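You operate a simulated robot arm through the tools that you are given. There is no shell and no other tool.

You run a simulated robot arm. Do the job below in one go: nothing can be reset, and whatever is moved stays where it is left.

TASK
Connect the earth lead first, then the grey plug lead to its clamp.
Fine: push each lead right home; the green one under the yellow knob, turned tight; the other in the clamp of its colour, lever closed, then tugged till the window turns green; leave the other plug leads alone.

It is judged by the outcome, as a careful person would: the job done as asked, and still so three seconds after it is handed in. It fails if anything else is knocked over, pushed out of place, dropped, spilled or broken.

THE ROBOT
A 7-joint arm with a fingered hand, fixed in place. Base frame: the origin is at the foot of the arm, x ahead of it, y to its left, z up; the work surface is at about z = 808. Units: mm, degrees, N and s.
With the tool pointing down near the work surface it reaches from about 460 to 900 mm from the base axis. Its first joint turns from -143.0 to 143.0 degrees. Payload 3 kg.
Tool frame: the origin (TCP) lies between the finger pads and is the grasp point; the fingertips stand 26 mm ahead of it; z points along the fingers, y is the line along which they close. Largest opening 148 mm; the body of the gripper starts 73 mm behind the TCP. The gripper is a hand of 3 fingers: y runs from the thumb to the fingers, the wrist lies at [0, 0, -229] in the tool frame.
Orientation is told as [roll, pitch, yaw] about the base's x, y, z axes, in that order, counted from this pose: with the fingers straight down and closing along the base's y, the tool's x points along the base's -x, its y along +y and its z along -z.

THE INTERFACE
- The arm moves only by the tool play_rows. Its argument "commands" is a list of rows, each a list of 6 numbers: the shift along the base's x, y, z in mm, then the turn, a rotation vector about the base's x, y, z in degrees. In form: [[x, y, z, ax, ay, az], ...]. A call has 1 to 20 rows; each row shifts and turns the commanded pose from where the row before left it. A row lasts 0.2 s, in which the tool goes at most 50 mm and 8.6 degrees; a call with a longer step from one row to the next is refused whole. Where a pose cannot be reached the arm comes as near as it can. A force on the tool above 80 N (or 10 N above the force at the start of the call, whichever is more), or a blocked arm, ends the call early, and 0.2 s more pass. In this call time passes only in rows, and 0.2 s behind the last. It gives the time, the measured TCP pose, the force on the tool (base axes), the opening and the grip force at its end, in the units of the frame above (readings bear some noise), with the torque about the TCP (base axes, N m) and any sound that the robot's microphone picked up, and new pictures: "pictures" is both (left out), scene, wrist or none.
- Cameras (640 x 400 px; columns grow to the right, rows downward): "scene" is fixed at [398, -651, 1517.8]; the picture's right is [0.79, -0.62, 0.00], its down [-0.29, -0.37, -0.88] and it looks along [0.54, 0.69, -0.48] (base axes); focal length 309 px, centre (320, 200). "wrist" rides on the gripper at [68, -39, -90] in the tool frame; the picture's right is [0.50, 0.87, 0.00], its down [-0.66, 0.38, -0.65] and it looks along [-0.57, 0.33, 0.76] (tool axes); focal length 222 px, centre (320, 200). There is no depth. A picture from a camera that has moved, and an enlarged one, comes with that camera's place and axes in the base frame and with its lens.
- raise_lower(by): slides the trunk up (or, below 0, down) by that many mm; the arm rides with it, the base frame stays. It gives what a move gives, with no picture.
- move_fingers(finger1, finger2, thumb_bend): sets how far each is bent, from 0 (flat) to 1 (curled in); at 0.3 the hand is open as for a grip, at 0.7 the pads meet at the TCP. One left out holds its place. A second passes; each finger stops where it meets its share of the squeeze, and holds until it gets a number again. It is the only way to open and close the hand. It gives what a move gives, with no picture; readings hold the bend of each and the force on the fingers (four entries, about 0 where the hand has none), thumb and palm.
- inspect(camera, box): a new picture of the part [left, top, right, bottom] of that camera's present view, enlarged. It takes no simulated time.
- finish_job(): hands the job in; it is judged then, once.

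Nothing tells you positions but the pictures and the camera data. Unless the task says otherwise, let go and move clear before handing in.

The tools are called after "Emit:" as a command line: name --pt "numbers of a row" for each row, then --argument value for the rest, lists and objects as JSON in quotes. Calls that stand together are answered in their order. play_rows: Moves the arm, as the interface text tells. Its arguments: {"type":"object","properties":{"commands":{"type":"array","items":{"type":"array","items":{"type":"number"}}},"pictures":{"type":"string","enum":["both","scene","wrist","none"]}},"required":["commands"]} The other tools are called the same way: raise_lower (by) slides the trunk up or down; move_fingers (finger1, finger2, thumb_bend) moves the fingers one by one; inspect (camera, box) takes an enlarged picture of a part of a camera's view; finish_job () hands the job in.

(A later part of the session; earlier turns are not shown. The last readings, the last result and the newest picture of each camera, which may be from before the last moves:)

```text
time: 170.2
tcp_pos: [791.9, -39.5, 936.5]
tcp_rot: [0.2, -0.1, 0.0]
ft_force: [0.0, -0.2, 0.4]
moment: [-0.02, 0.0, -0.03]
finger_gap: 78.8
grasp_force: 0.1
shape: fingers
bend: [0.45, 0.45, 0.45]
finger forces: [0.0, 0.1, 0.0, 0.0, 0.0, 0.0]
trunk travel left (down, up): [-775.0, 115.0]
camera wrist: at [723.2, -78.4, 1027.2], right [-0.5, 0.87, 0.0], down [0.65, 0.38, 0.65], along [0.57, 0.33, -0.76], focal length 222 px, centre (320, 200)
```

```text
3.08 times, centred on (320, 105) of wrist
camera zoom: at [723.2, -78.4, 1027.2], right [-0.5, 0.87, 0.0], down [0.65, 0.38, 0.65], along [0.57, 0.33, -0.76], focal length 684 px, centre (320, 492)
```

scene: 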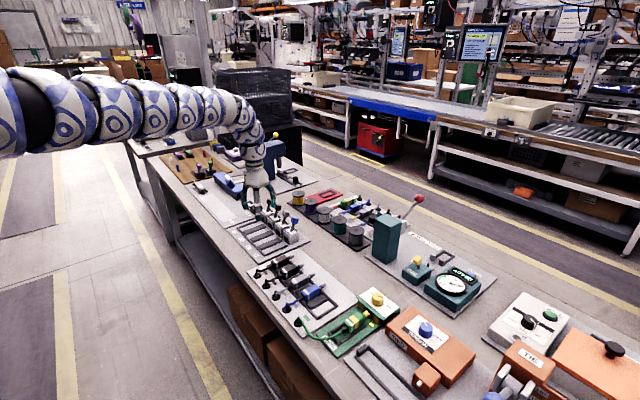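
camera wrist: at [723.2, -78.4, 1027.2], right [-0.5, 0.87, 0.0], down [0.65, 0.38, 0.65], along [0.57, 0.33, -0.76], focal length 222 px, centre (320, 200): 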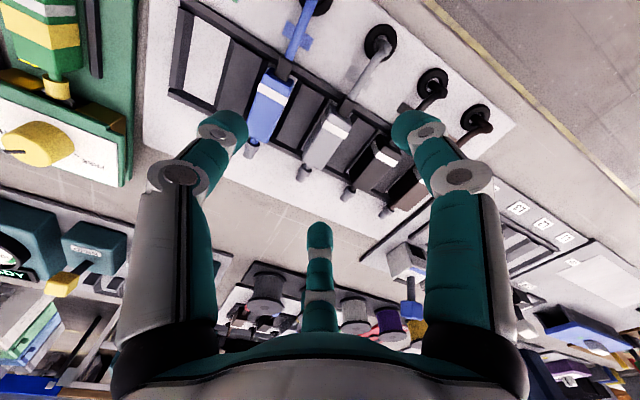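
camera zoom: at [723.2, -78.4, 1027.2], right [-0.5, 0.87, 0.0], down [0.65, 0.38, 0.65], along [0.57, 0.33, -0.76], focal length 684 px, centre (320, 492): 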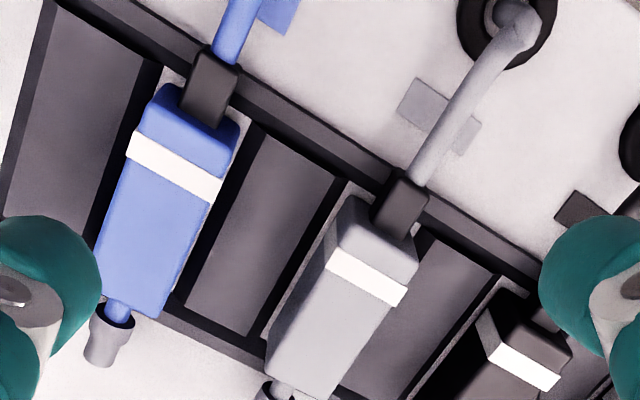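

The grey plug's body is centred near (804, -25). I'll set the fingers narrow, align, and descend for a three-point grip.

Emit:
move_fingers --finger1 0.54 --finger2 0.54 --thumb_bend 0.61

Emit:
play_rows --pt "6 7 -10 0 0 0" --pt "6 7 -20 0 0 0" --pt "0 0 -20 0 0 0" --pt "0 0 -10 0 0 0" --pt "0 0 0 0 0 0" --pictures "wrist"

Emit:
inspect --camera "wrist" --box '[220, 80, 420, 230]'

Emit:
inspect --camera "scene" --box '[260, 235, 350, 300]'

```text
time: 171.2
tcp_pos: [789.9, -37.8, 937.4]
tcp_rot: [0.1, 0.0, 0.0]
ft_force: [-0.3, 0.6, -0.2]
moment: [-0.03, 0.02, 0.02]
finger_gap: 38.7
grasp_force: 0.1
shape: fingers
bend: [0.54, 0.54, 0.61]
finger forces: [0.0, 0.1, 0.1, 0.0, 0.1, 0.1]
trunk travel left (down, up): [-775.0, 115.0]
```

```text
time: 172.3
tcp_pos: [804.6, -23.0, 879.2]
tcp_rot: [0.1, 0.0, 0.1]
ft_force: [0.7, -0.2, 0.5]
moment: [0.01, -0.05, 0.0]
finger_gap: 38.5
grasp_force: 0.1
shape: fingers
bend: [0.54, 0.54, 0.61]
finger forces: [0.0, 0.1, 0.0, 0.0, 0.0, 0.0]
trunk travel left (down, up): [-775.0, 115.0]
camera wrist: at [735.6, -61.2, 967.8], right [-0.5, 0.87, 0.0], down [0.65, 0.38, 0.66], along [0.57, 0.33, -0.76], focal length 222 px, centre (320, 200)
```

wrist: 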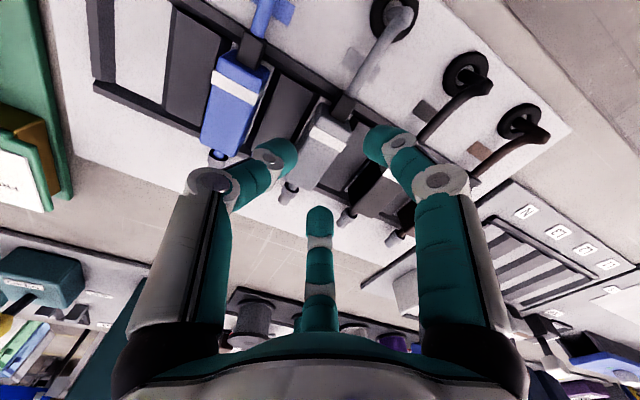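

```text
2.67 times, centred on (320, 155) of wrist
camera zoom: at [735.6, -61.2, 967.8], right [-0.5, 0.87, 0.0], down [0.65, 0.38, 0.66], along [0.57, 0.33, -0.76], focal length 592 px, centre (320, 320)
```

zoom: 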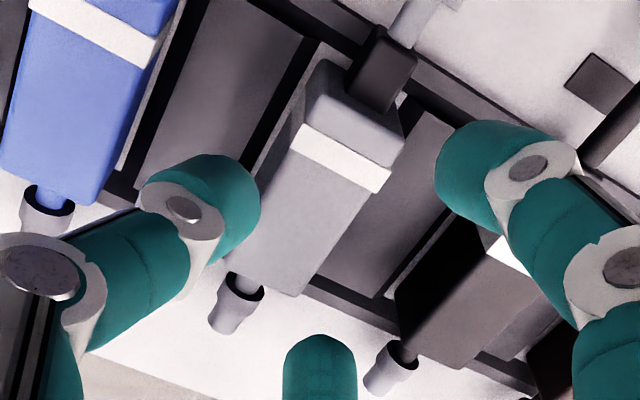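

```text
6.15 times, centred on (305, 268) of scene
camera zoom: at [398.0, -651.0, 1517.8], right [0.79, -0.62, 0.0], down [-0.29, -0.37, -0.88], along [0.54, 0.69, -0.48], focal length 1904 px, centre (412, -215)
```

zoom: 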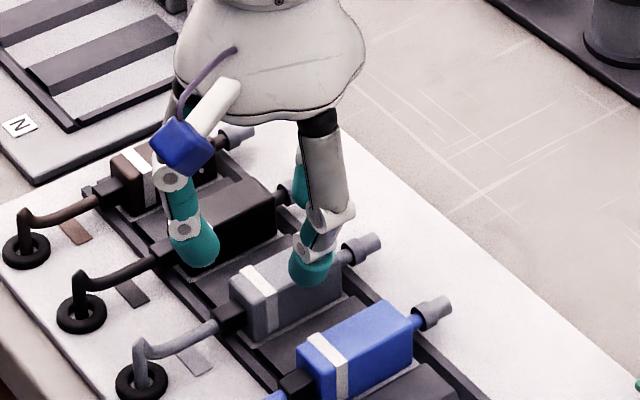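

Aligned to within a few mm; adjusting by (-1, -2) and descending to grip height.

Emit:
play_rows --pt "-1 -2 -8 0 0 0" --pt "0 0 -10 0 0 0" --pt "0 0 -8 0 0 0" --pt "0 0 -3.5 0 0 0" --pt "0 0 0 0 0 0" --pictures "wrist"

Emit:
inspect --camera "wrist" --box '[220, 80, 420, 230]'

Emit:
inspect --camera "scene" --box '[270, 245, 340, 295]'

```text
time: 173.6
tcp_pos: [802.0, -24.8, 848.8]
tcp_rot: [0.0, 0.0, 0.1]
ft_force: [-0.7, 0.3, 0.0]
moment: [0.02, 0.01, 0.01]
finger_gap: 38.3
grasp_force: 0.0
shape: fingers
bend: [0.54, 0.54, 0.61]
finger forces: [0.0, 0.2, 0.1, 0.0, 0.0, 0.0]
trunk travel left (down, up): [-775.0, 115.0]
camera wrist: at [734.4, -63.7, 937.8], right [-0.5, 0.87, 0.0], down [0.65, 0.38, 0.65], along [0.57, 0.33, -0.76], focal length 222 px, centre (320, 200)
```

wrist: 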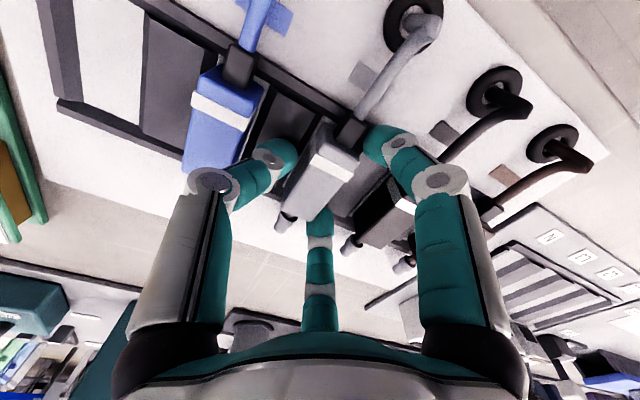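

```text
2.67 times, centred on (320, 155) of wrist
camera zoom: at [734.4, -63.7, 937.8], right [-0.5, 0.87, 0.0], down [0.65, 0.38, 0.65], along [0.57, 0.33, -0.76], focal length 592 px, centre (320, 320)
```

zoom: 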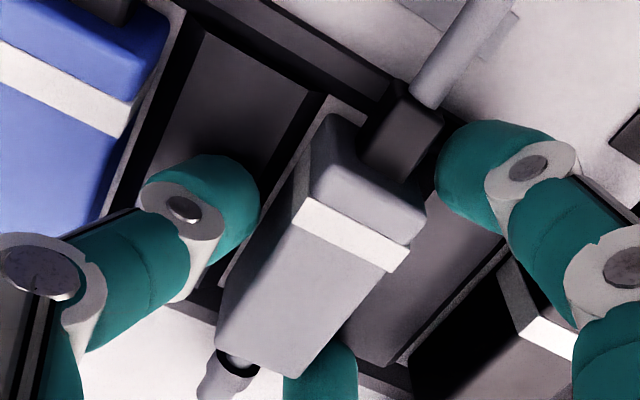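

```text
8.00 times, centred on (305, 270) of scene
camera zoom: at [398.0, -651.0, 1517.8], right [0.79, -0.62, 0.0], down [-0.29, -0.37, -0.88], along [0.54, 0.69, -0.48], focal length 2475 px, centre (440, -360)
```

zoom: 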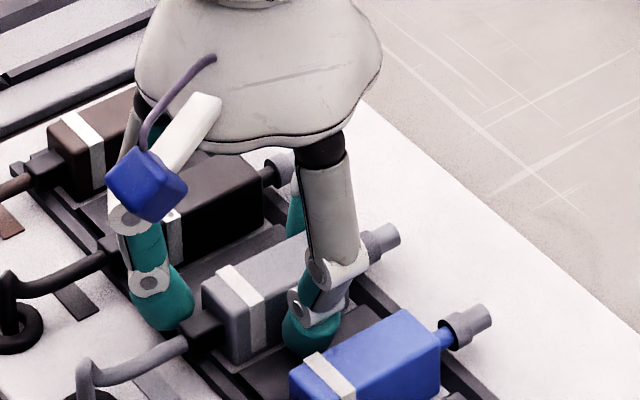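

No contact with neighbours. Closing gently in stages.

Emit:
move_fingers --finger1 0.57 --finger2 0.57 --thumb_bend 0.645

Emit:
move_fingers --finger1 0.62 --finger2 0.62 --thumb_bend 0.68

Emit:
inspect --camera "wrist" --box '[220, 80, 420, 230]'

```text
time: 174.6
tcp_pos: [802.6, -25.5, 847.3]
tcp_rot: [0.2, 0.1, 0.0]
ft_force: [0.3, -0.4, -0.2]
moment: [0.01, 0.05, 0.04]
finger_gap: 32.9
grasp_force: 1.3
shape: fingers
bend: [0.55, 0.55, 0.63]
finger forces: [0.4, 0.5, 0.1, 0.0, 0.7, 0.1]
trunk travel left (down, up): [-775.0, 115.0]
```

```text
time: 175.6
tcp_pos: [802.7, -24.1, 848.5]
tcp_rot: [0.1, 0.0, -0.1]
ft_force: [-0.1, 2.0, -0.1]
moment: [0.01, 0.02, 0.04]
finger_gap: 30.3
grasp_force: 6.2
shape: fingers
bend: [0.56, 0.58, 0.65]
finger forces: [4.6, 2.8, 0.0, 0.0, 5.1, 0.0]
trunk travel left (down, up): [-775.0, 115.0]
```

```text
2.67 times, centred on (320, 155) of wrist
camera zoom: at [734.3, -63.6, 937.7], right [-0.5, 0.87, 0.0], down [0.65, 0.38, 0.65], along [0.57, 0.33, -0.76], focal length 592 px, centre (320, 320)
```

zoom: 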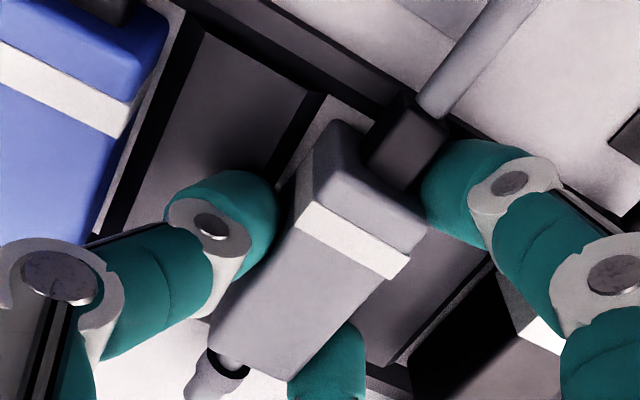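

Gripped in balance. A bit more squeeze, then lift gently.

Emit:
move_fingers --finger1 0.67 --finger2 0.67 --thumb_bend 0.72

Emit:
play_rows --pt "0 0 3 0 0 0" --pt "0 0 5 0 0 0" --pt "0 0 6 0 0 0" --pt "0 0 0 0 0 0" --pictures "wrist"

Emit:
inspect --camera "wrist" --box '[220, 80, 420, 230]'

Emit:
inspect --camera "scene" --box '[270, 245, 340, 295]'

```text
time: 176.6
tcp_pos: [801.5, -25.4, 848.2]
tcp_rot: [0.1, 0.0, -0.1]
ft_force: [-0.1, -0.4, 0.5]
moment: [-0.01, -0.03, 0.05]
finger_gap: 29.0
grasp_force: 12.4
shape: fingers
bend: [0.57, 0.6, 0.66]
finger forces: [8.5, 5.2, 0.0, 0.0, 10.5, 0.0]
trunk travel left (down, up): [-775.0, 115.0]
```

```text
time: 177.6
tcp_pos: [800.9, -26.1, 863.5]
tcp_rot: [0.1, -0.1, 0.0]
ft_force: [-0.2, -0.1, -0.4]
moment: [0.02, 0.02, -0.01]
finger_gap: 29.0
grasp_force: 11.0
shape: fingers
bend: [0.57, 0.6, 0.66]
finger forces: [8.5, 4.9, 0.0, 0.0, 10.4, 0.0]
trunk travel left (down, up): [-775.0, 115.0]
camera wrist: at [734.5, -63.7, 952.3], right [-0.5, 0.87, 0.0], down [0.65, 0.38, 0.66], along [0.57, 0.33, -0.76], focal length 222 px, centre (320, 200)
```

wrist: 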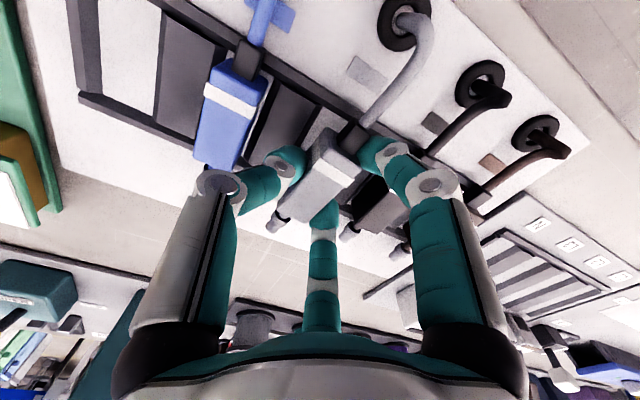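

```text
2.67 times, centred on (320, 155) of wrist
camera zoom: at [734.5, -63.7, 952.3], right [-0.5, 0.87, 0.0], down [0.65, 0.38, 0.66], along [0.57, 0.33, -0.76], focal length 592 px, centre (320, 320)
```

zoom: 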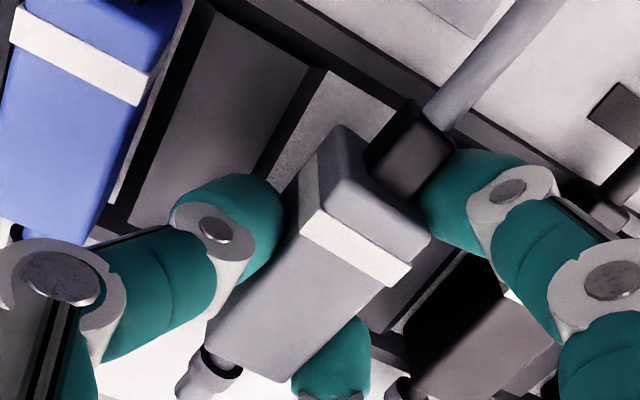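

```text
8.00 times, centred on (305, 270) of scene
camera zoom: at [398.0, -651.0, 1517.8], right [0.79, -0.62, 0.0], down [-0.29, -0.37, -0.88], along [0.54, 0.69, -0.48], focal length 2475 px, centre (440, -360)
```

zoom: 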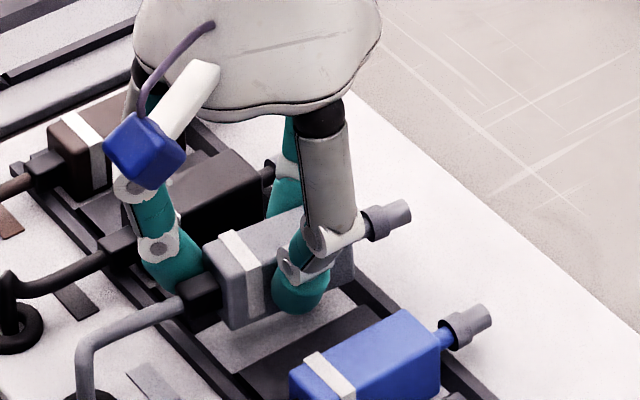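

Lift is stable (plug yaw about -4°). I'll raise it and carry it toward the L3 channel, watching for cable pull.

Emit:
play_rows --pt "0 0 15 0 0 0" --pt "0 0 20 0 0 0" --pt "0 0 20 0 0 2" --pt "0 15 5 0 0 2" --pt "0 25 0 0 0 0" --pt "0 30 0 0 0 0" --pt "0 30 0 0 0 0" --pt "0 0 0 0 0 0" --pictures "both"

```text
time: 179.3
tcp_pos: [803.1, 72.1, 923.1]
tcp_rot: [0.2, 0.0, 4.0]
ft_force: [-0.1, -0.2, -1.4]
moment: [0.01, 0.0, -0.01]
finger_gap: 29.0
grasp_force: 11.7
shape: fingers
bend: [0.57, 0.6, 0.66]
finger forces: [8.2, 4.8, 0.0, 0.1, 10.4, 0.0]
trunk travel left (down, up): [-775.0, 115.0]
camera wrist: at [737.7, 29.9, 1012.5], right [-0.56, 0.83, 0.0], down [0.63, 0.42, 0.65], along [0.54, 0.37, -0.76], focal length 222 px, centre (320, 200)
```

scene: 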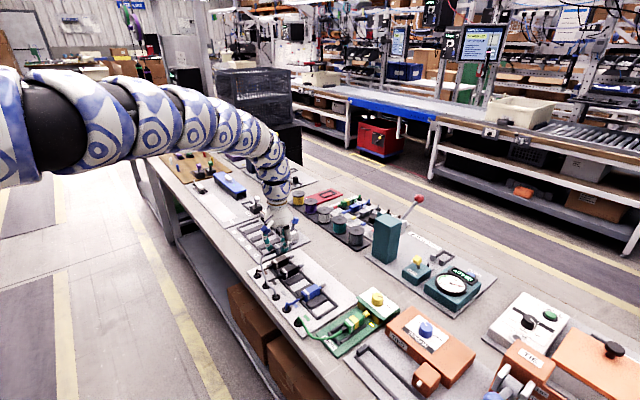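
wrist: 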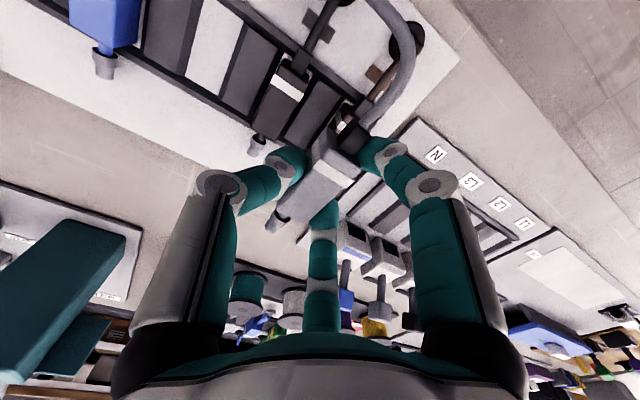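

No pull from the cable. Continuing to the L3 channel.

Emit:
play_rows --pt "0 37 0 0 0 0" --pt "0 37 0 0 0 0" --pt "0 37 0 0 0 0" --pt "0 37 0 0 0 0" --pt "0 37 0 0 0 0" --pt "0 0 0 0 0 0" --pictures "both"

Emit:
inspect --camera "wrist" --box '[220, 80, 420, 230]'

Emit:
inspect --camera "scene" --box '[215, 185, 325, 265]'

```text
time: 180.8
tcp_pos: [792.9, 193.4, 928.7]
tcp_rot: [0.1, -0.1, 4.0]
ft_force: [-0.2, -0.3, 0.3]
moment: [0.01, 0.02, 0.06]
finger_gap: 28.3
grasp_force: 11.2
shape: fingers
bend: [0.58, 0.6, 0.66]
finger forces: [7.8, 4.6, 0.0, 0.0, 10.0, 0.0]
out of reach, approached as far as the arm can: row 4, 5
trunk travel left (down, up): [-775.0, 115.0]
camera wrist: at [728.4, 150.3, 1017.1], right [-0.56, 0.83, 0.0], down [0.63, 0.42, 0.66], along [0.54, 0.37, -0.76], focal length 222 px, centre (320, 200)
```

scene: 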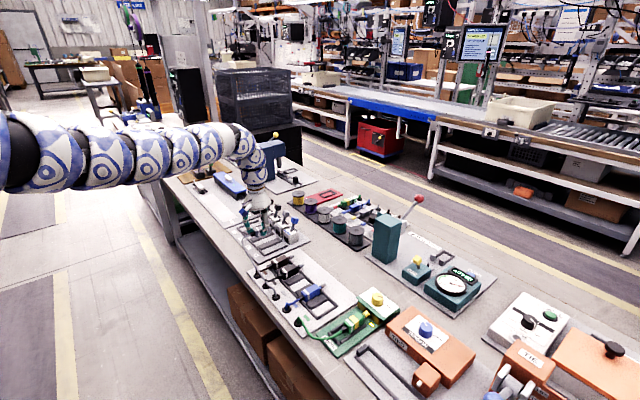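
wrist: 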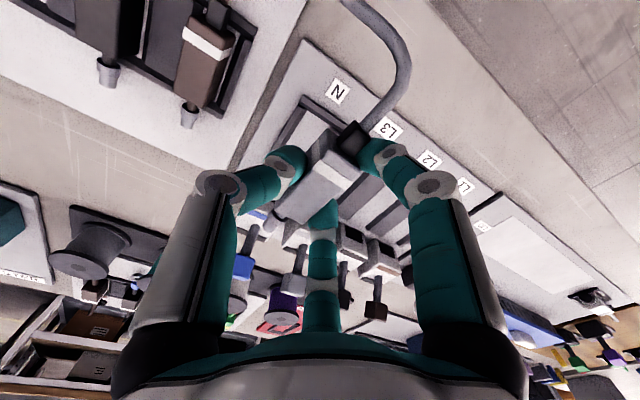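

```text
2.67 times, centred on (320, 155) of wrist
camera zoom: at [728.4, 150.3, 1017.1], right [-0.56, 0.83, 0.0], down [0.63, 0.42, 0.66], along [0.54, 0.37, -0.76], focal length 592 px, centre (320, 320)
```

zoom: 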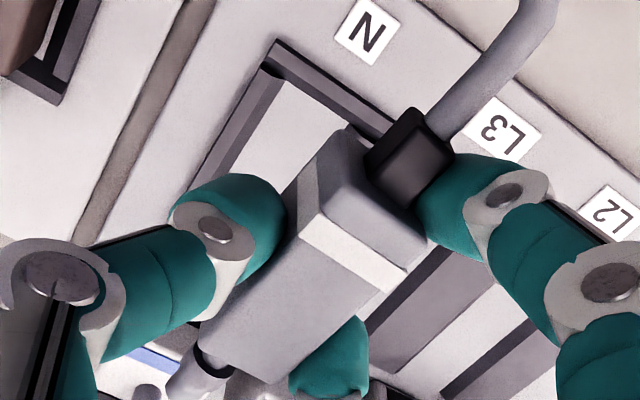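

```text
5.00 times, centred on (270, 225) of scene
camera zoom: at [398.0, -651.0, 1517.8], right [0.79, -0.62, 0.0], down [-0.29, -0.37, -0.88], along [0.54, 0.69, -0.48], focal length 1547 px, centre (570, 75)
```

zoom: 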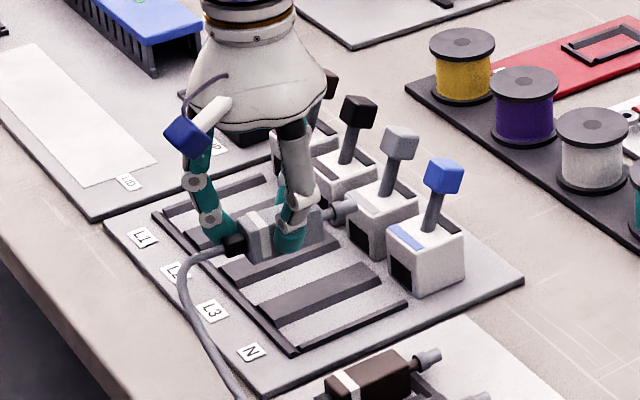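

The arm's limit again at y≈193 with this trunk height. I'll raise the hand and lower the trunk to change the geometry, still holding the plug.

Emit:
play_rows --pt "0 -5 20 0 0 0" --pt "0 -5 25 0 0 0" --pt "0 0 25 0 0 0" --pt "0 0 20 0 0 0" --pt "0 0 0 0 0 0" --pictures "none"

Emit:
raise_lower --by -90

Emit:
play_rows --pt "2 25 0 0 0 0" --pt "2 25 0 0 0 0" --pt "2 19 0 0 0 0" --pt "0 0 0 0 0 0" --pictures "wrist"

```text
time: 181.9
tcp_pos: [793.5, 185.3, 1016.3]
tcp_rot: [0.1, 0.0, 3.9]
ft_force: [0.6, -0.6, -0.4]
moment: [-0.01, 0.04, 0.0]
finger_gap: 28.6
grasp_force: 10.6
shape: fingers
bend: [0.58, 0.6, 0.66]
finger forces: [7.5, 4.7, 0.0, 0.0, 9.8, 0.0]
trunk travel left (down, up): [-775.0, 115.0]
```

```text
time: 183.2
tcp_pos: [793.3, 185.3, 925.6]
tcp_rot: [0.1, 0.0, 4.0]
ft_force: [0.0, 0.0, -0.9]
moment: [-0.02, 0.02, -0.01]
finger_gap: 28.3
grasp_force: 10.9
shape: fingers
bend: [0.58, 0.6, 0.66]
finger forces: [7.5, 4.5, 0.0, 0.1, 9.9, 0.0]
trunk travel left (down, up): [-685.0, 205.0]
```

```text
time: 184.2
tcp_pos: [798.8, 255.2, 927.5]
tcp_rot: [0.1, -0.1, 4.2]
ft_force: [0.9, 0.9, -1.8]
moment: [-0.02, 0.0, -0.02]
finger_gap: 27.7
grasp_force: 11.0
shape: fingers
bend: [0.58, 0.61, 0.66]
finger forces: [7.4, 4.7, 0.1, 0.0, 9.8, 0.0]
trunk travel left (down, up): [-685.0, 205.0]
camera wrist: at [733.4, 210.9, 1016.9], right [-0.56, 0.83, 0.0], down [0.63, 0.42, 0.65], along [0.54, 0.37, -0.76], focal length 222 px, centre (320, 200)
```

wrist: 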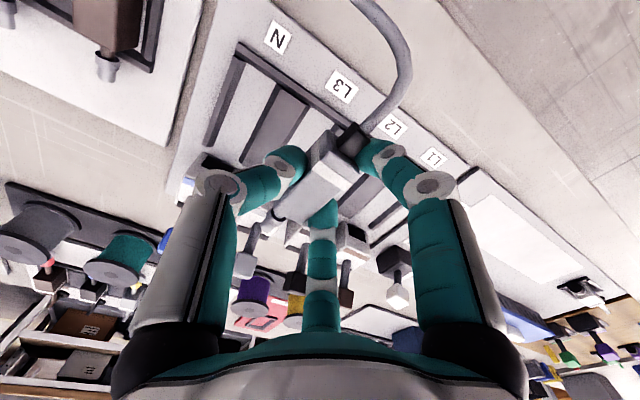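

Good, reached y≈255 with the plug still held. Checking alignment with the L3 channel.

Emit:
inspect --camera "wrist" --box '[220, 60, 420, 220]'

Emit:
inspect --camera "scene" --box '[225, 180, 315, 250]'

```text
2.50 times, centred on (320, 140) of wrist
camera zoom: at [733.4, 210.9, 1016.9], right [-0.56, 0.83, 0.0], down [0.63, 0.42, 0.65], along [0.54, 0.37, -0.76], focal length 555 px, centre (320, 350)
```

zoom: 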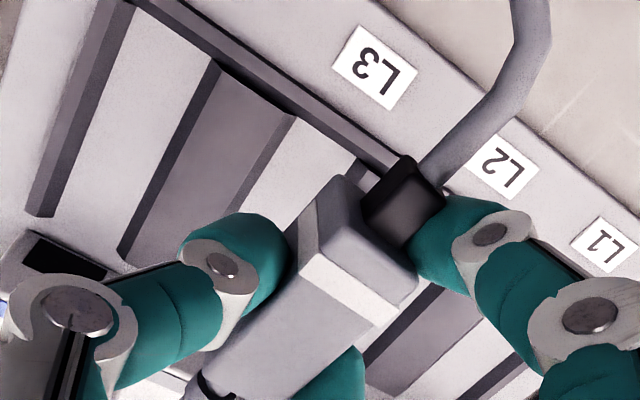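

```text
5.71 times, centred on (270, 215) of scene
camera zoom: at [398.0, -651.0, 1517.8], right [0.79, -0.62, 0.0], down [-0.29, -0.37, -0.88], along [0.54, 0.69, -0.48], focal length 1768 px, centre (606, 114)
```

zoom: 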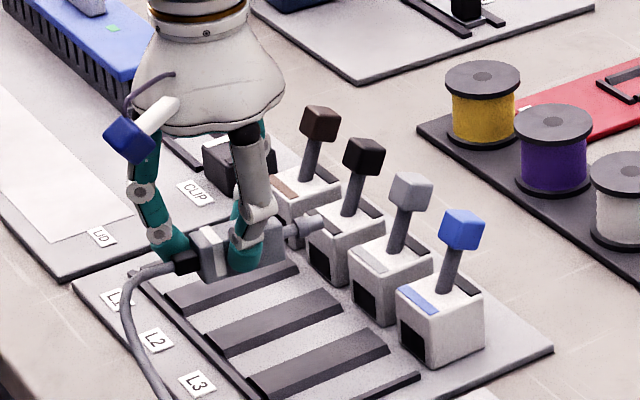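

The plug is centred on the L3 channel within ~1 mm; I need to move it ~21 mm forward so its body clears the channel's back bar, then lower.

Emit:
play_rows --pt "10 -0.8 0 0 0 0" --pt "11 0 -10 0 0 0" --pt "0 0 -15 0 0 0" --pt "0 0 -15 0 0 0" --pt "0 0 -12 0 0 0" --pt "0 0 0 0 0 0" --pictures "wrist"

Emit:
inspect --camera "wrist" --box '[220, 80, 420, 240]'

Emit:
inspect --camera "scene" --box '[230, 190, 310, 250]'

```text
time: 185.6
tcp_pos: [790.3, 242.8, 884.9]
tcp_rot: [0.1, 0.0, 4.0]
ft_force: [0.1, 0.2, 0.4]
moment: [0.01, 0.05, -0.01]
finger_gap: 27.6
grasp_force: 10.5
shape: fingers
bend: [0.58, 0.61, 0.66]
finger forces: [6.8, 4.5, 0.1, 0.1, 9.6, 0.1]
out of reach, approached as far as the arm can: row 1, 2, 3, 5
trunk travel left (down, up): [-685.0, 205.0]
camera wrist: at [725.1, 199.6, 974.5], right [-0.56, 0.83, 0.0], down [0.63, 0.42, 0.65], along [0.54, 0.37, -0.76], focal length 222 px, centre (320, 200)
```

wrist: 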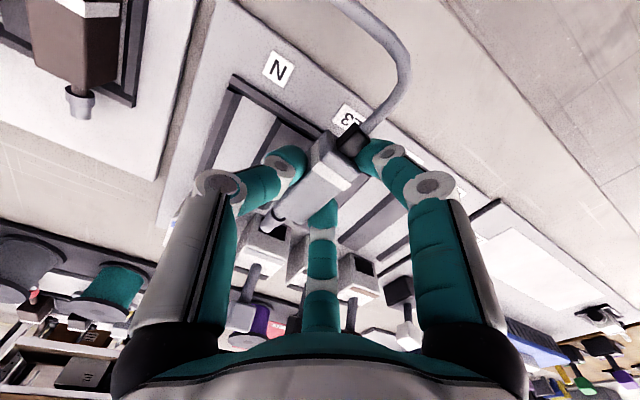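

```text
2.50 times, centred on (320, 160) of wrist
camera zoom: at [725.1, 199.6, 974.5], right [-0.56, 0.83, 0.0], down [0.63, 0.42, 0.65], along [0.54, 0.37, -0.76], focal length 555 px, centre (320, 300)
```

zoom: 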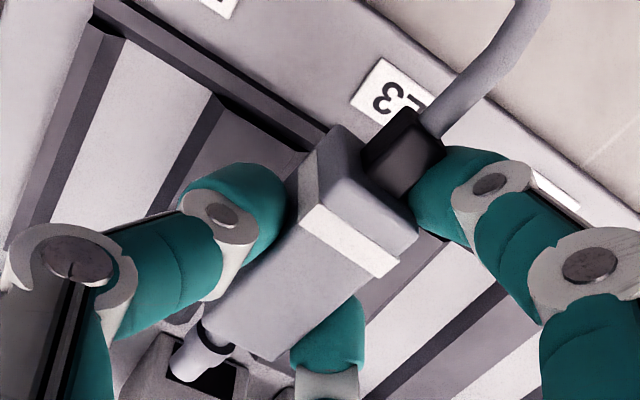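

```text
6.67 times, centred on (270, 220) of scene
camera zoom: at [398.0, -651.0, 1517.8], right [0.79, -0.62, 0.0], down [-0.29, -0.37, -0.88], along [0.54, 0.69, -0.48], focal length 2063 px, centre (653, 67)
```

zoom: 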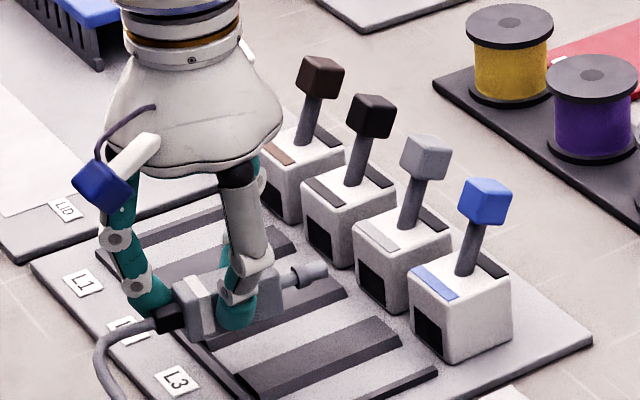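

The arm's reach is limited here when going low. I'll go back up and test how far out it reaches at a greater height above the trunk (then descend with the trunk).

Emit:
play_rows --pt "0 0 25 0 0 0" --pt "0 3 25 0 0 0" --pt "4 4 25 0 0 0" --pt "8 4 0 0 0 0" --pt "10 0 0 0 0 0" --pt "8 0 0 0 0 0" --pt "0 0 0 0 0 0" --pictures "none"

```text
time: 187.2
tcp_pos: [806.9, 250.2, 961.8]
tcp_rot: [0.2, 0.0, 4.0]
ft_force: [-0.7, -0.1, -0.8]
moment: [-0.01, 0.05, -0.02]
finger_gap: 27.2
grasp_force: 9.2
shape: fingers
bend: [0.59, 0.61, 0.66]
finger forces: [6.3, 4.3, 0.0, 0.0, 9.2, 0.0]
out of reach, approached as far as the arm can: row 5, 6
trunk travel left (down, up): [-685.0, 205.0]
```

Maximum straight-down reach here is just short, so I'll tilt the tool 8° outward (gains ~30 mm), then come down with the trunk.

Emit:
play_rows --pt "0 0 0 2 -3.5 0" --pt "0 0 0 1.9 -3.5 0" --pt "5 2 0 0 0 0" --pt "4 1.5 0 0 0 0" --pt "0 0 0 0 0 0" --pictures "none"

Emit:
raise_lower --by -75

Emit:
inspect --camera "wrist" --box '[220, 80, 420, 240]'

Emit:
inspect --camera "scene" --box '[230, 190, 310, 250]'

```text
time: 188.4
tcp_pos: [816.3, 252.9, 960.7]
tcp_rot: [3.5, -7.3, 3.8]
ft_force: [0.6, 1.0, -0.5]
moment: [0.03, 0.0, 0.02]
finger_gap: 21.7
grasp_force: 8.8
shape: fingers
bend: [0.6, 0.61, 0.67]
finger forces: [5.1, 5.5, 0.0, 0.0, 7.8, 0.0]
trunk travel left (down, up): [-685.0, 205.0]
```

```text
time: 189.5
tcp_pos: [816.3, 251.9, 886.1]
tcp_rot: [3.6, -7.3, 3.9]
ft_force: [0.7, 0.3, -0.8]
moment: [0.03, 0.03, 0.01]
finger_gap: 21.9
grasp_force: 9.4
shape: fingers
bend: [0.6, 0.61, 0.67]
finger forces: [5.0, 5.5, 0.0, 0.0, 7.7, 0.0]
trunk travel left (down, up): [-610.0, 280.0]
```

```text
2.50 times, centred on (320, 160) of wrist
camera zoom: at [740.6, 204.1, 963.1], right [-0.56, 0.83, -0.01], down [0.54, 0.37, 0.75], along [0.63, 0.41, -0.66], focal length 555 px, centre (320, 300)
```

zoom: 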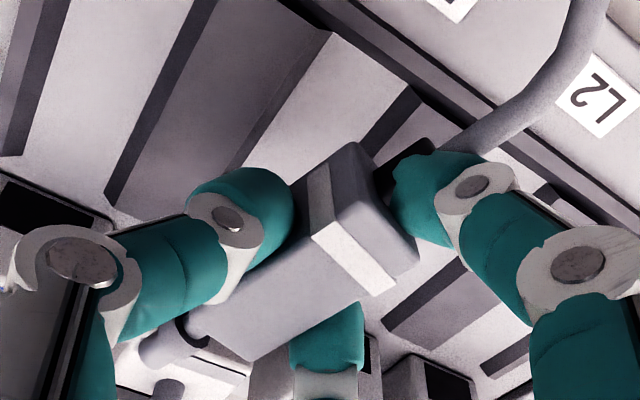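

```text
6.67 times, centred on (270, 220) of scene
camera zoom: at [398.0, -651.0, 1517.8], right [0.79, -0.62, 0.0], down [-0.29, -0.37, -0.88], along [0.54, 0.69, -0.48], focal length 2063 px, centre (653, 67)
```

zoom: 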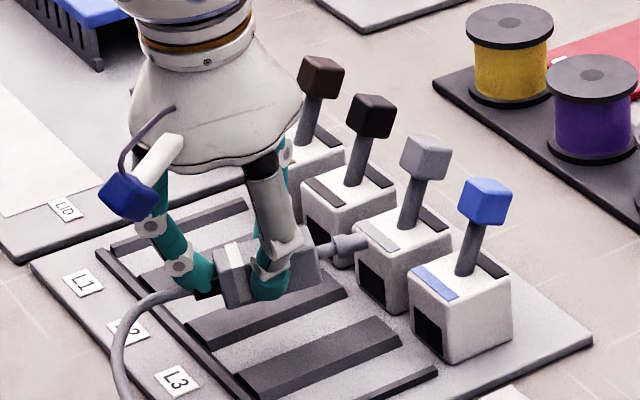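

The plug shifted a little in the grip. I'll zoom to measure its yaw relative to the ribs.

Emit:
inspect --camera "scene" --box '[250, 212, 285, 240]'

Emit:
inspect --camera "wrist" --box '[270, 120, 370, 230]'

```text
14.29 times, centred on (268, 226) of scene
camera zoom: at [398.0, -651.0, 1517.8], right [0.79, -0.62, 0.0], down [-0.29, -0.37, -0.88], along [0.54, 0.69, -0.48], focal length 4420 px, centre (1070, -171)
```

zoom: 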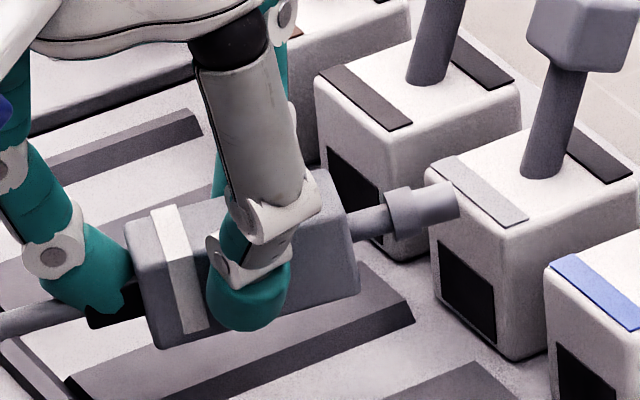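

```text
3.64 times, centred on (320, 175) of wrist
camera zoom: at [740.6, 204.1, 963.1], right [-0.56, 0.83, -0.01], down [0.54, 0.37, 0.75], along [0.63, 0.41, -0.66], focal length 808 px, centre (320, 291)
```

zoom: 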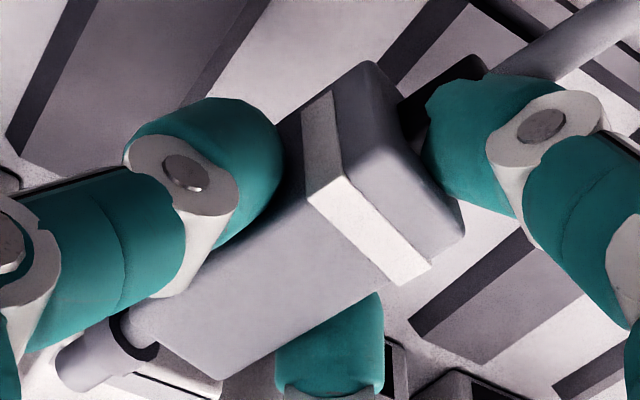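

The plug is level but yawed about -9°. I'll rotate +9° and nudge -1 mm in y, then re-check.

Emit:
play_rows --pt "0 -0.5 0 0 0 4.5" --pt "0 -0.5 0 0 0 4.5" --pt "0 0 0 0 0 0" --pictures "none"

Emit:
inspect --camera "scene" --box '[250, 212, 285, 240]'

Emit:
inspect --camera "wrist" --box '[250, 80, 390, 230]'

```text
time: 190.3
tcp_pos: [815.8, 252.2, 886.2]
tcp_rot: [3.5, -7.3, 12.9]
ft_force: [0.3, -0.1, -0.8]
moment: [0.01, 0.05, -0.04]
finger_gap: 21.7
grasp_force: 9.2
shape: fingers
bend: [0.6, 0.61, 0.67]
finger forces: [5.0, 5.4, 0.0, 0.0, 7.8, 0.1]
trunk travel left (down, up): [-610.0, 280.0]
```

```text
14.29 times, centred on (268, 226) of scene
camera zoom: at [398.0, -651.0, 1517.8], right [0.79, -0.62, 0.0], down [-0.29, -0.37, -0.88], along [0.54, 0.69, -0.48], focal length 4420 px, centre (1070, -171)
```

zoom: 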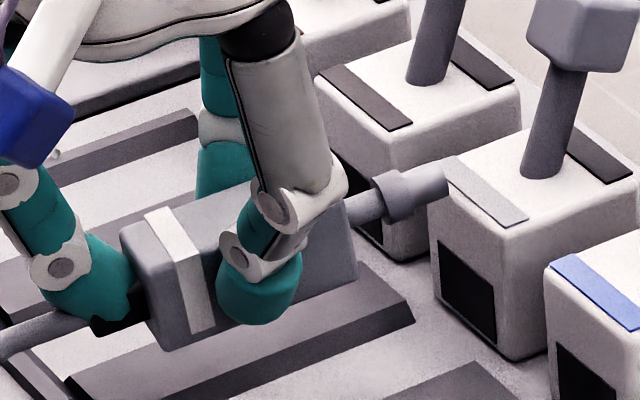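

```text
2.67 times, centred on (320, 155) of wrist
camera zoom: at [749.6, 192.3, 963.6], right [-0.68, 0.73, -0.01], down [0.47, 0.45, 0.75], along [0.56, 0.51, -0.66], focal length 592 px, centre (320, 320)
```

zoom: 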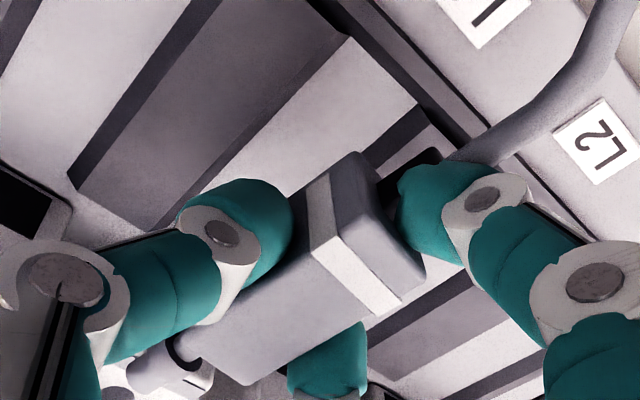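

Pin and ribs now look parallel. Shift -1 mm and lower with the trunk to just above the ribs.

Emit:
play_rows --pt "0 -1 0 0 0 0" --pt "0 0 0 0 0 0" --pictures "none"

Emit:
raise_lower --by -24

Emit:
inspect --camera "scene" --box '[250, 215, 290, 245]'

Emit:
inspect --camera "wrist" --box '[250, 90, 390, 240]'

```text
time: 190.9
tcp_pos: [816.0, 251.2, 884.4]
tcp_rot: [3.5, -7.2, 12.8]
ft_force: [0.0, 0.0, -1.1]
moment: [0.01, 0.05, 0.03]
finger_gap: 21.7
grasp_force: 8.7
shape: fingers
bend: [0.6, 0.61, 0.67]
finger forces: [4.9, 5.5, 0.1, 0.0, 7.8, 0.1]
trunk travel left (down, up): [-610.0, 280.0]
```

```text
time: 191.6
tcp_pos: [816.2, 251.5, 861.2]
tcp_rot: [3.6, -7.2, 12.9]
ft_force: [0.0, -0.5, -0.2]
moment: [-0.02, 0.01, 0.01]
finger_gap: 21.8
grasp_force: 9.7
shape: fingers
bend: [0.6, 0.61, 0.67]
finger forces: [5.0, 5.5, 0.1, 0.1, 7.8, 0.0]
trunk travel left (down, up): [-586.0, 304.0]
```

```text
13.33 times, centred on (270, 230) of scene
camera zoom: at [398.0, -651.0, 1517.8], right [0.79, -0.62, 0.0], down [-0.29, -0.37, -0.88], along [0.54, 0.69, -0.48], focal length 4125 px, centre (987, -200)
```

zoom: 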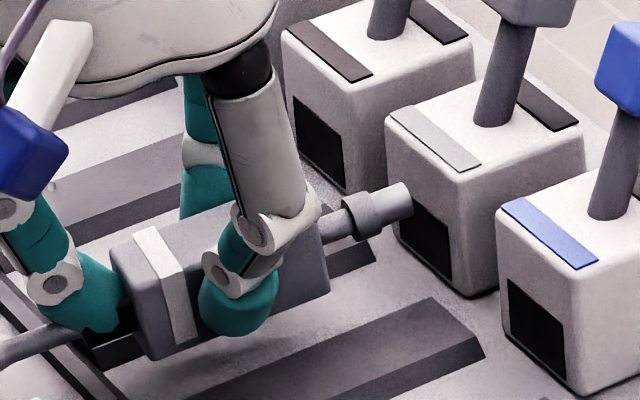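

```text
2.67 times, centred on (320, 165) of wrist
camera zoom: at [749.3, 191.3, 939.3], right [-0.68, 0.73, -0.01], down [0.48, 0.45, 0.75], along [0.56, 0.51, -0.66], focal length 592 px, centre (320, 293)
```

zoom: 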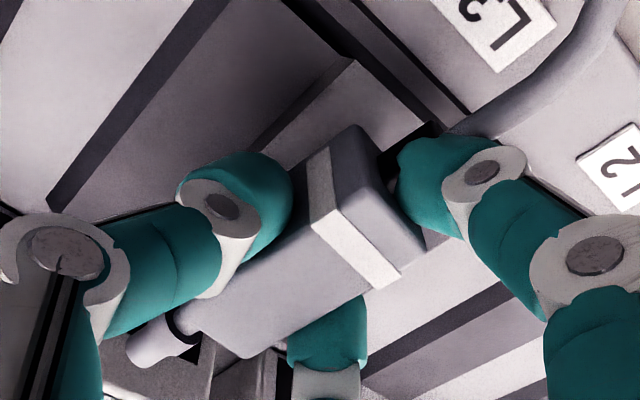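

Looks good: the pin lines up with the grey box's opening. Lowering further in small trunk steps, watching for contact.

Emit:
raise_lower --by -8

Emit:
raise_lower --by -3

Emit:
inspect --camera "scene" --box '[250, 215, 290, 245]'

Emit:
inspect --camera "wrist" --box '[250, 90, 390, 240]'

```text
time: 192.2
tcp_pos: [814.6, 251.4, 855.6]
tcp_rot: [3.5, -7.3, 12.7]
ft_force: [-0.9, 0.7, -0.4]
moment: [0.03, 0.02, 0.0]
finger_gap: 21.6
grasp_force: 9.3
shape: fingers
bend: [0.6, 0.61, 0.67]
finger forces: [5.0, 5.5, 0.0, 0.1, 7.8, 0.0]
trunk travel left (down, up): [-578.0, 312.0]
```

```text
time: 192.7
tcp_pos: [815.9, 251.9, 850.8]
tcp_rot: [3.5, -7.3, 12.7]
ft_force: [0.9, 0.1, -0.4]
moment: [-0.05, 0.02, 0.02]
finger_gap: 21.7
grasp_force: 9.6
shape: fingers
bend: [0.6, 0.61, 0.67]
finger forces: [5.3, 5.4, 0.1, 0.0, 8.1, 0.0]
trunk travel left (down, up): [-575.0, 315.0]
```

```text
13.33 times, centred on (270, 230) of scene
camera zoom: at [398.0, -651.0, 1517.8], right [0.79, -0.62, 0.0], down [-0.29, -0.37, -0.88], along [0.54, 0.69, -0.48], focal length 4125 px, centre (987, -200)
```

zoom: 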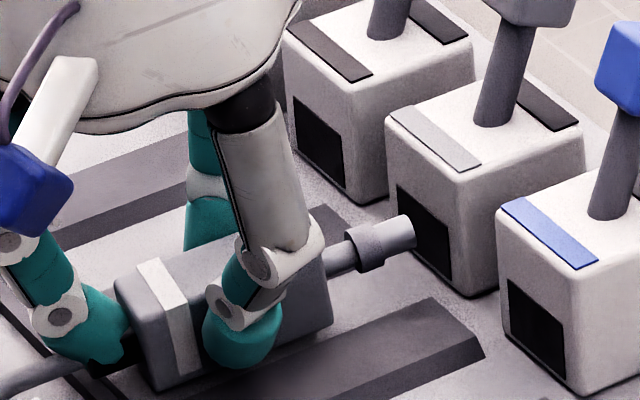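

```text
2.67 times, centred on (320, 165) of wrist
camera zoom: at [749.4, 191.3, 928.3], right [-0.68, 0.73, -0.01], down [0.48, 0.45, 0.75], along [0.56, 0.51, -0.66], focal length 592 px, centre (320, 293)
```

zoom: 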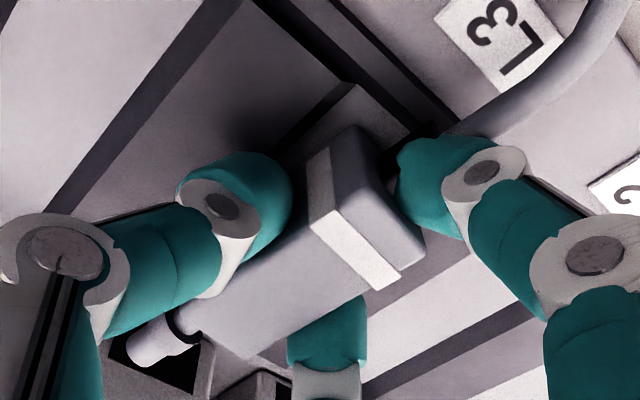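

The pin now faces the grey clamp's opening. A bit lower until it touches down.

Emit:
raise_lower --by -2

Emit:
raise_lower --by -1.5

Emit:
inspect --camera "scene" --box '[250, 215, 290, 245]'

```text
time: 193.2
tcp_pos: [815.9, 251.4, 849.7]
tcp_rot: [3.4, -7.3, 12.8]
ft_force: [0.5, -2.3, 2.8]
moment: [-0.02, 0.04, -0.01]
finger_gap: 21.3
grasp_force: 9.6
shape: fingers
bend: [0.6, 0.61, 0.67]
finger forces: [6.0, 5.0, 0.0, 0.0, 8.9, 0.0]
trunk travel left (down, up): [-573.0, 317.0]
```

```text
time: 193.7
tcp_pos: [816.1, 250.7, 848.3]
tcp_rot: [3.5, -7.4, 12.8]
ft_force: [1.4, -3.3, 7.6]
moment: [0.01, -0.01, 0.02]
finger_gap: 20.7
grasp_force: 10.9
shape: fingers
bend: [0.61, 0.61, 0.67]
finger forces: [6.6, 5.3, 0.0, 0.0, 9.6, 0.0]
trunk travel left (down, up): [-572.0, 318.0]
```

```text
13.33 times, centred on (270, 230) of scene
camera zoom: at [398.0, -651.0, 1517.8], right [0.79, -0.62, 0.0], down [-0.29, -0.37, -0.88], along [0.54, 0.69, -0.48], focal length 4125 px, centre (987, -200)
```

zoom: 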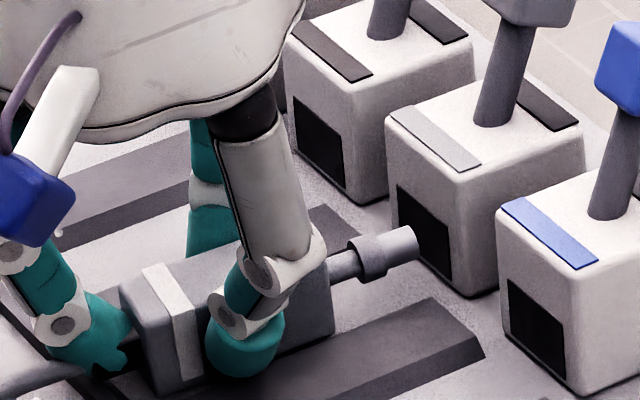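

Touching with a slight push toward -y; I'll shift -1.5 mm and see if it settles.

Emit:
play_rows --pt "0 -1.5 0 0 0 0" --pt "0 0 0 0 0 0" --pictures "none"

Emit:
inspect --camera "scene" --box '[250, 215, 290, 245]'

Emit:
inspect --camera "wrist" --box '[250, 90, 390, 240]'

```text
time: 194.3
tcp_pos: [814.6, 252.1, 847.6]
tcp_rot: [3.5, -7.3, 12.8]
ft_force: [1.7, -0.7, 7.7]
moment: [0.03, 0.03, 0.04]
finger_gap: 20.6
grasp_force: 10.1
shape: fingers
bend: [0.61, 0.6, 0.67]
finger forces: [6.6, 6.1, 0.0, 0.0, 8.2, 0.0]
trunk travel left (down, up): [-572.0, 318.0]
```

```text
13.33 times, centred on (270, 230) of scene
camera zoom: at [398.0, -651.0, 1517.8], right [0.79, -0.62, 0.0], down [-0.29, -0.37, -0.88], along [0.54, 0.69, -0.48], focal length 4125 px, centre (987, -200)
```

zoom: 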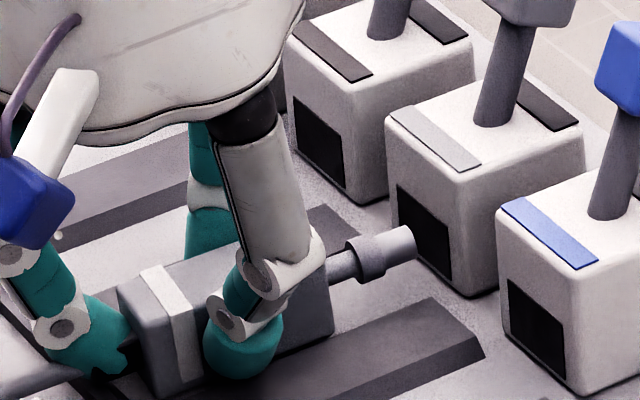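

```text
2.67 times, centred on (320, 165) of wrist
camera zoom: at [749.0, 190.4, 925.1], right [-0.68, 0.73, -0.01], down [0.48, 0.45, 0.75], along [0.56, 0.51, -0.66], focal length 592 px, centre (320, 293)
```

zoom: 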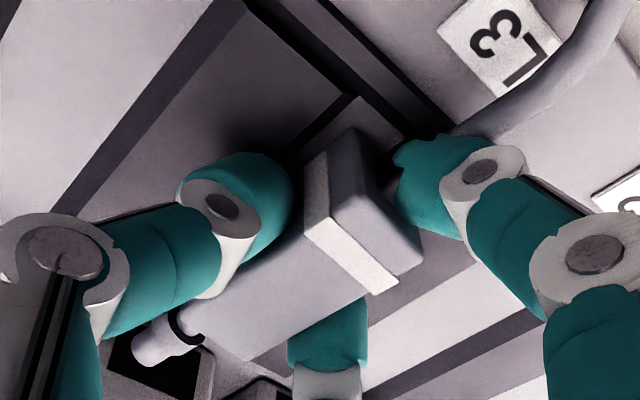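

Lateral load is gone; it's seated. I'll ease the down-force slightly and slide forward into the clamp.

Emit:
raise_lower --by 1

Emit:
play_rows --pt "3 0 0 0 0 0" --pt "3 0 0 0 0 0" --pt "3 0 0 0 0 0" --pt "0 0 0 0 0 0" --pictures "none"

Emit:
inspect --camera "scene" --box '[250, 212, 290, 242]'

Emit:
inspect --camera "wrist" --box '[250, 90, 390, 240]'

```text
time: 194.8
tcp_pos: [815.7, 249.8, 849.1]
tcp_rot: [3.5, -7.2, 12.7]
ft_force: [0.3, -0.4, 2.8]
moment: [0.0, 0.03, 0.06]
finger_gap: 20.6
grasp_force: 10.2
shape: fingers
bend: [0.61, 0.61, 0.67]
finger forces: [6.5, 5.9, 0.0, 0.1, 7.9, 0.0]
trunk travel left (down, up): [-573.0, 317.0]
```

```text
time: 195.8
tcp_pos: [824.2, 250.3, 847.8]
tcp_rot: [3.5, -7.3, 12.8]
ft_force: [-1.4, -1.5, 1.8]
moment: [-0.05, 0.06, 0.05]
finger_gap: 20.5
grasp_force: 10.3
shape: fingers
bend: [0.6, 0.61, 0.67]
finger forces: [6.7, 5.3, 0.0, 0.0, 9.3, 0.1]
trunk travel left (down, up): [-573.0, 317.0]
```

```text
13.33 times, centred on (270, 227) of scene
camera zoom: at [398.0, -651.0, 1517.8], right [0.79, -0.62, 0.0], down [-0.29, -0.37, -0.88], along [0.54, 0.69, -0.48], focal length 4125 px, centre (987, -160)
```

zoom: 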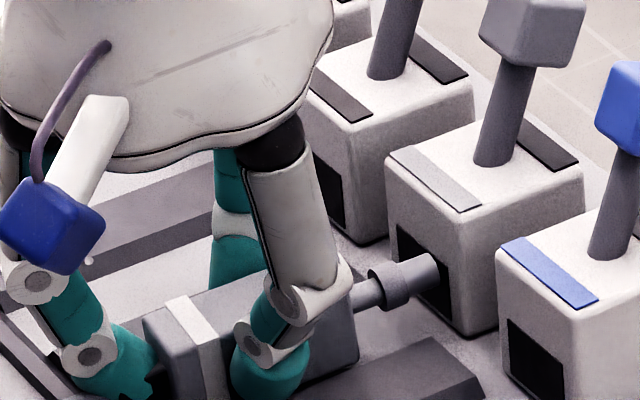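

```text
2.67 times, centred on (320, 165) of wrist
camera zoom: at [757.8, 190.8, 925.7], right [-0.68, 0.73, -0.01], down [0.48, 0.45, 0.75], along [0.56, 0.51, -0.66], focal length 592 px, centre (320, 293)
```

zoom: 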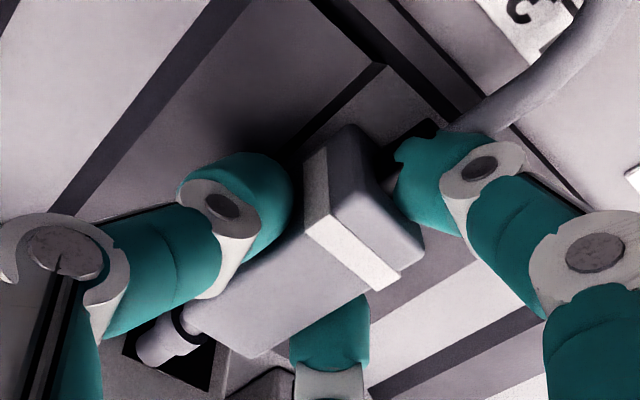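

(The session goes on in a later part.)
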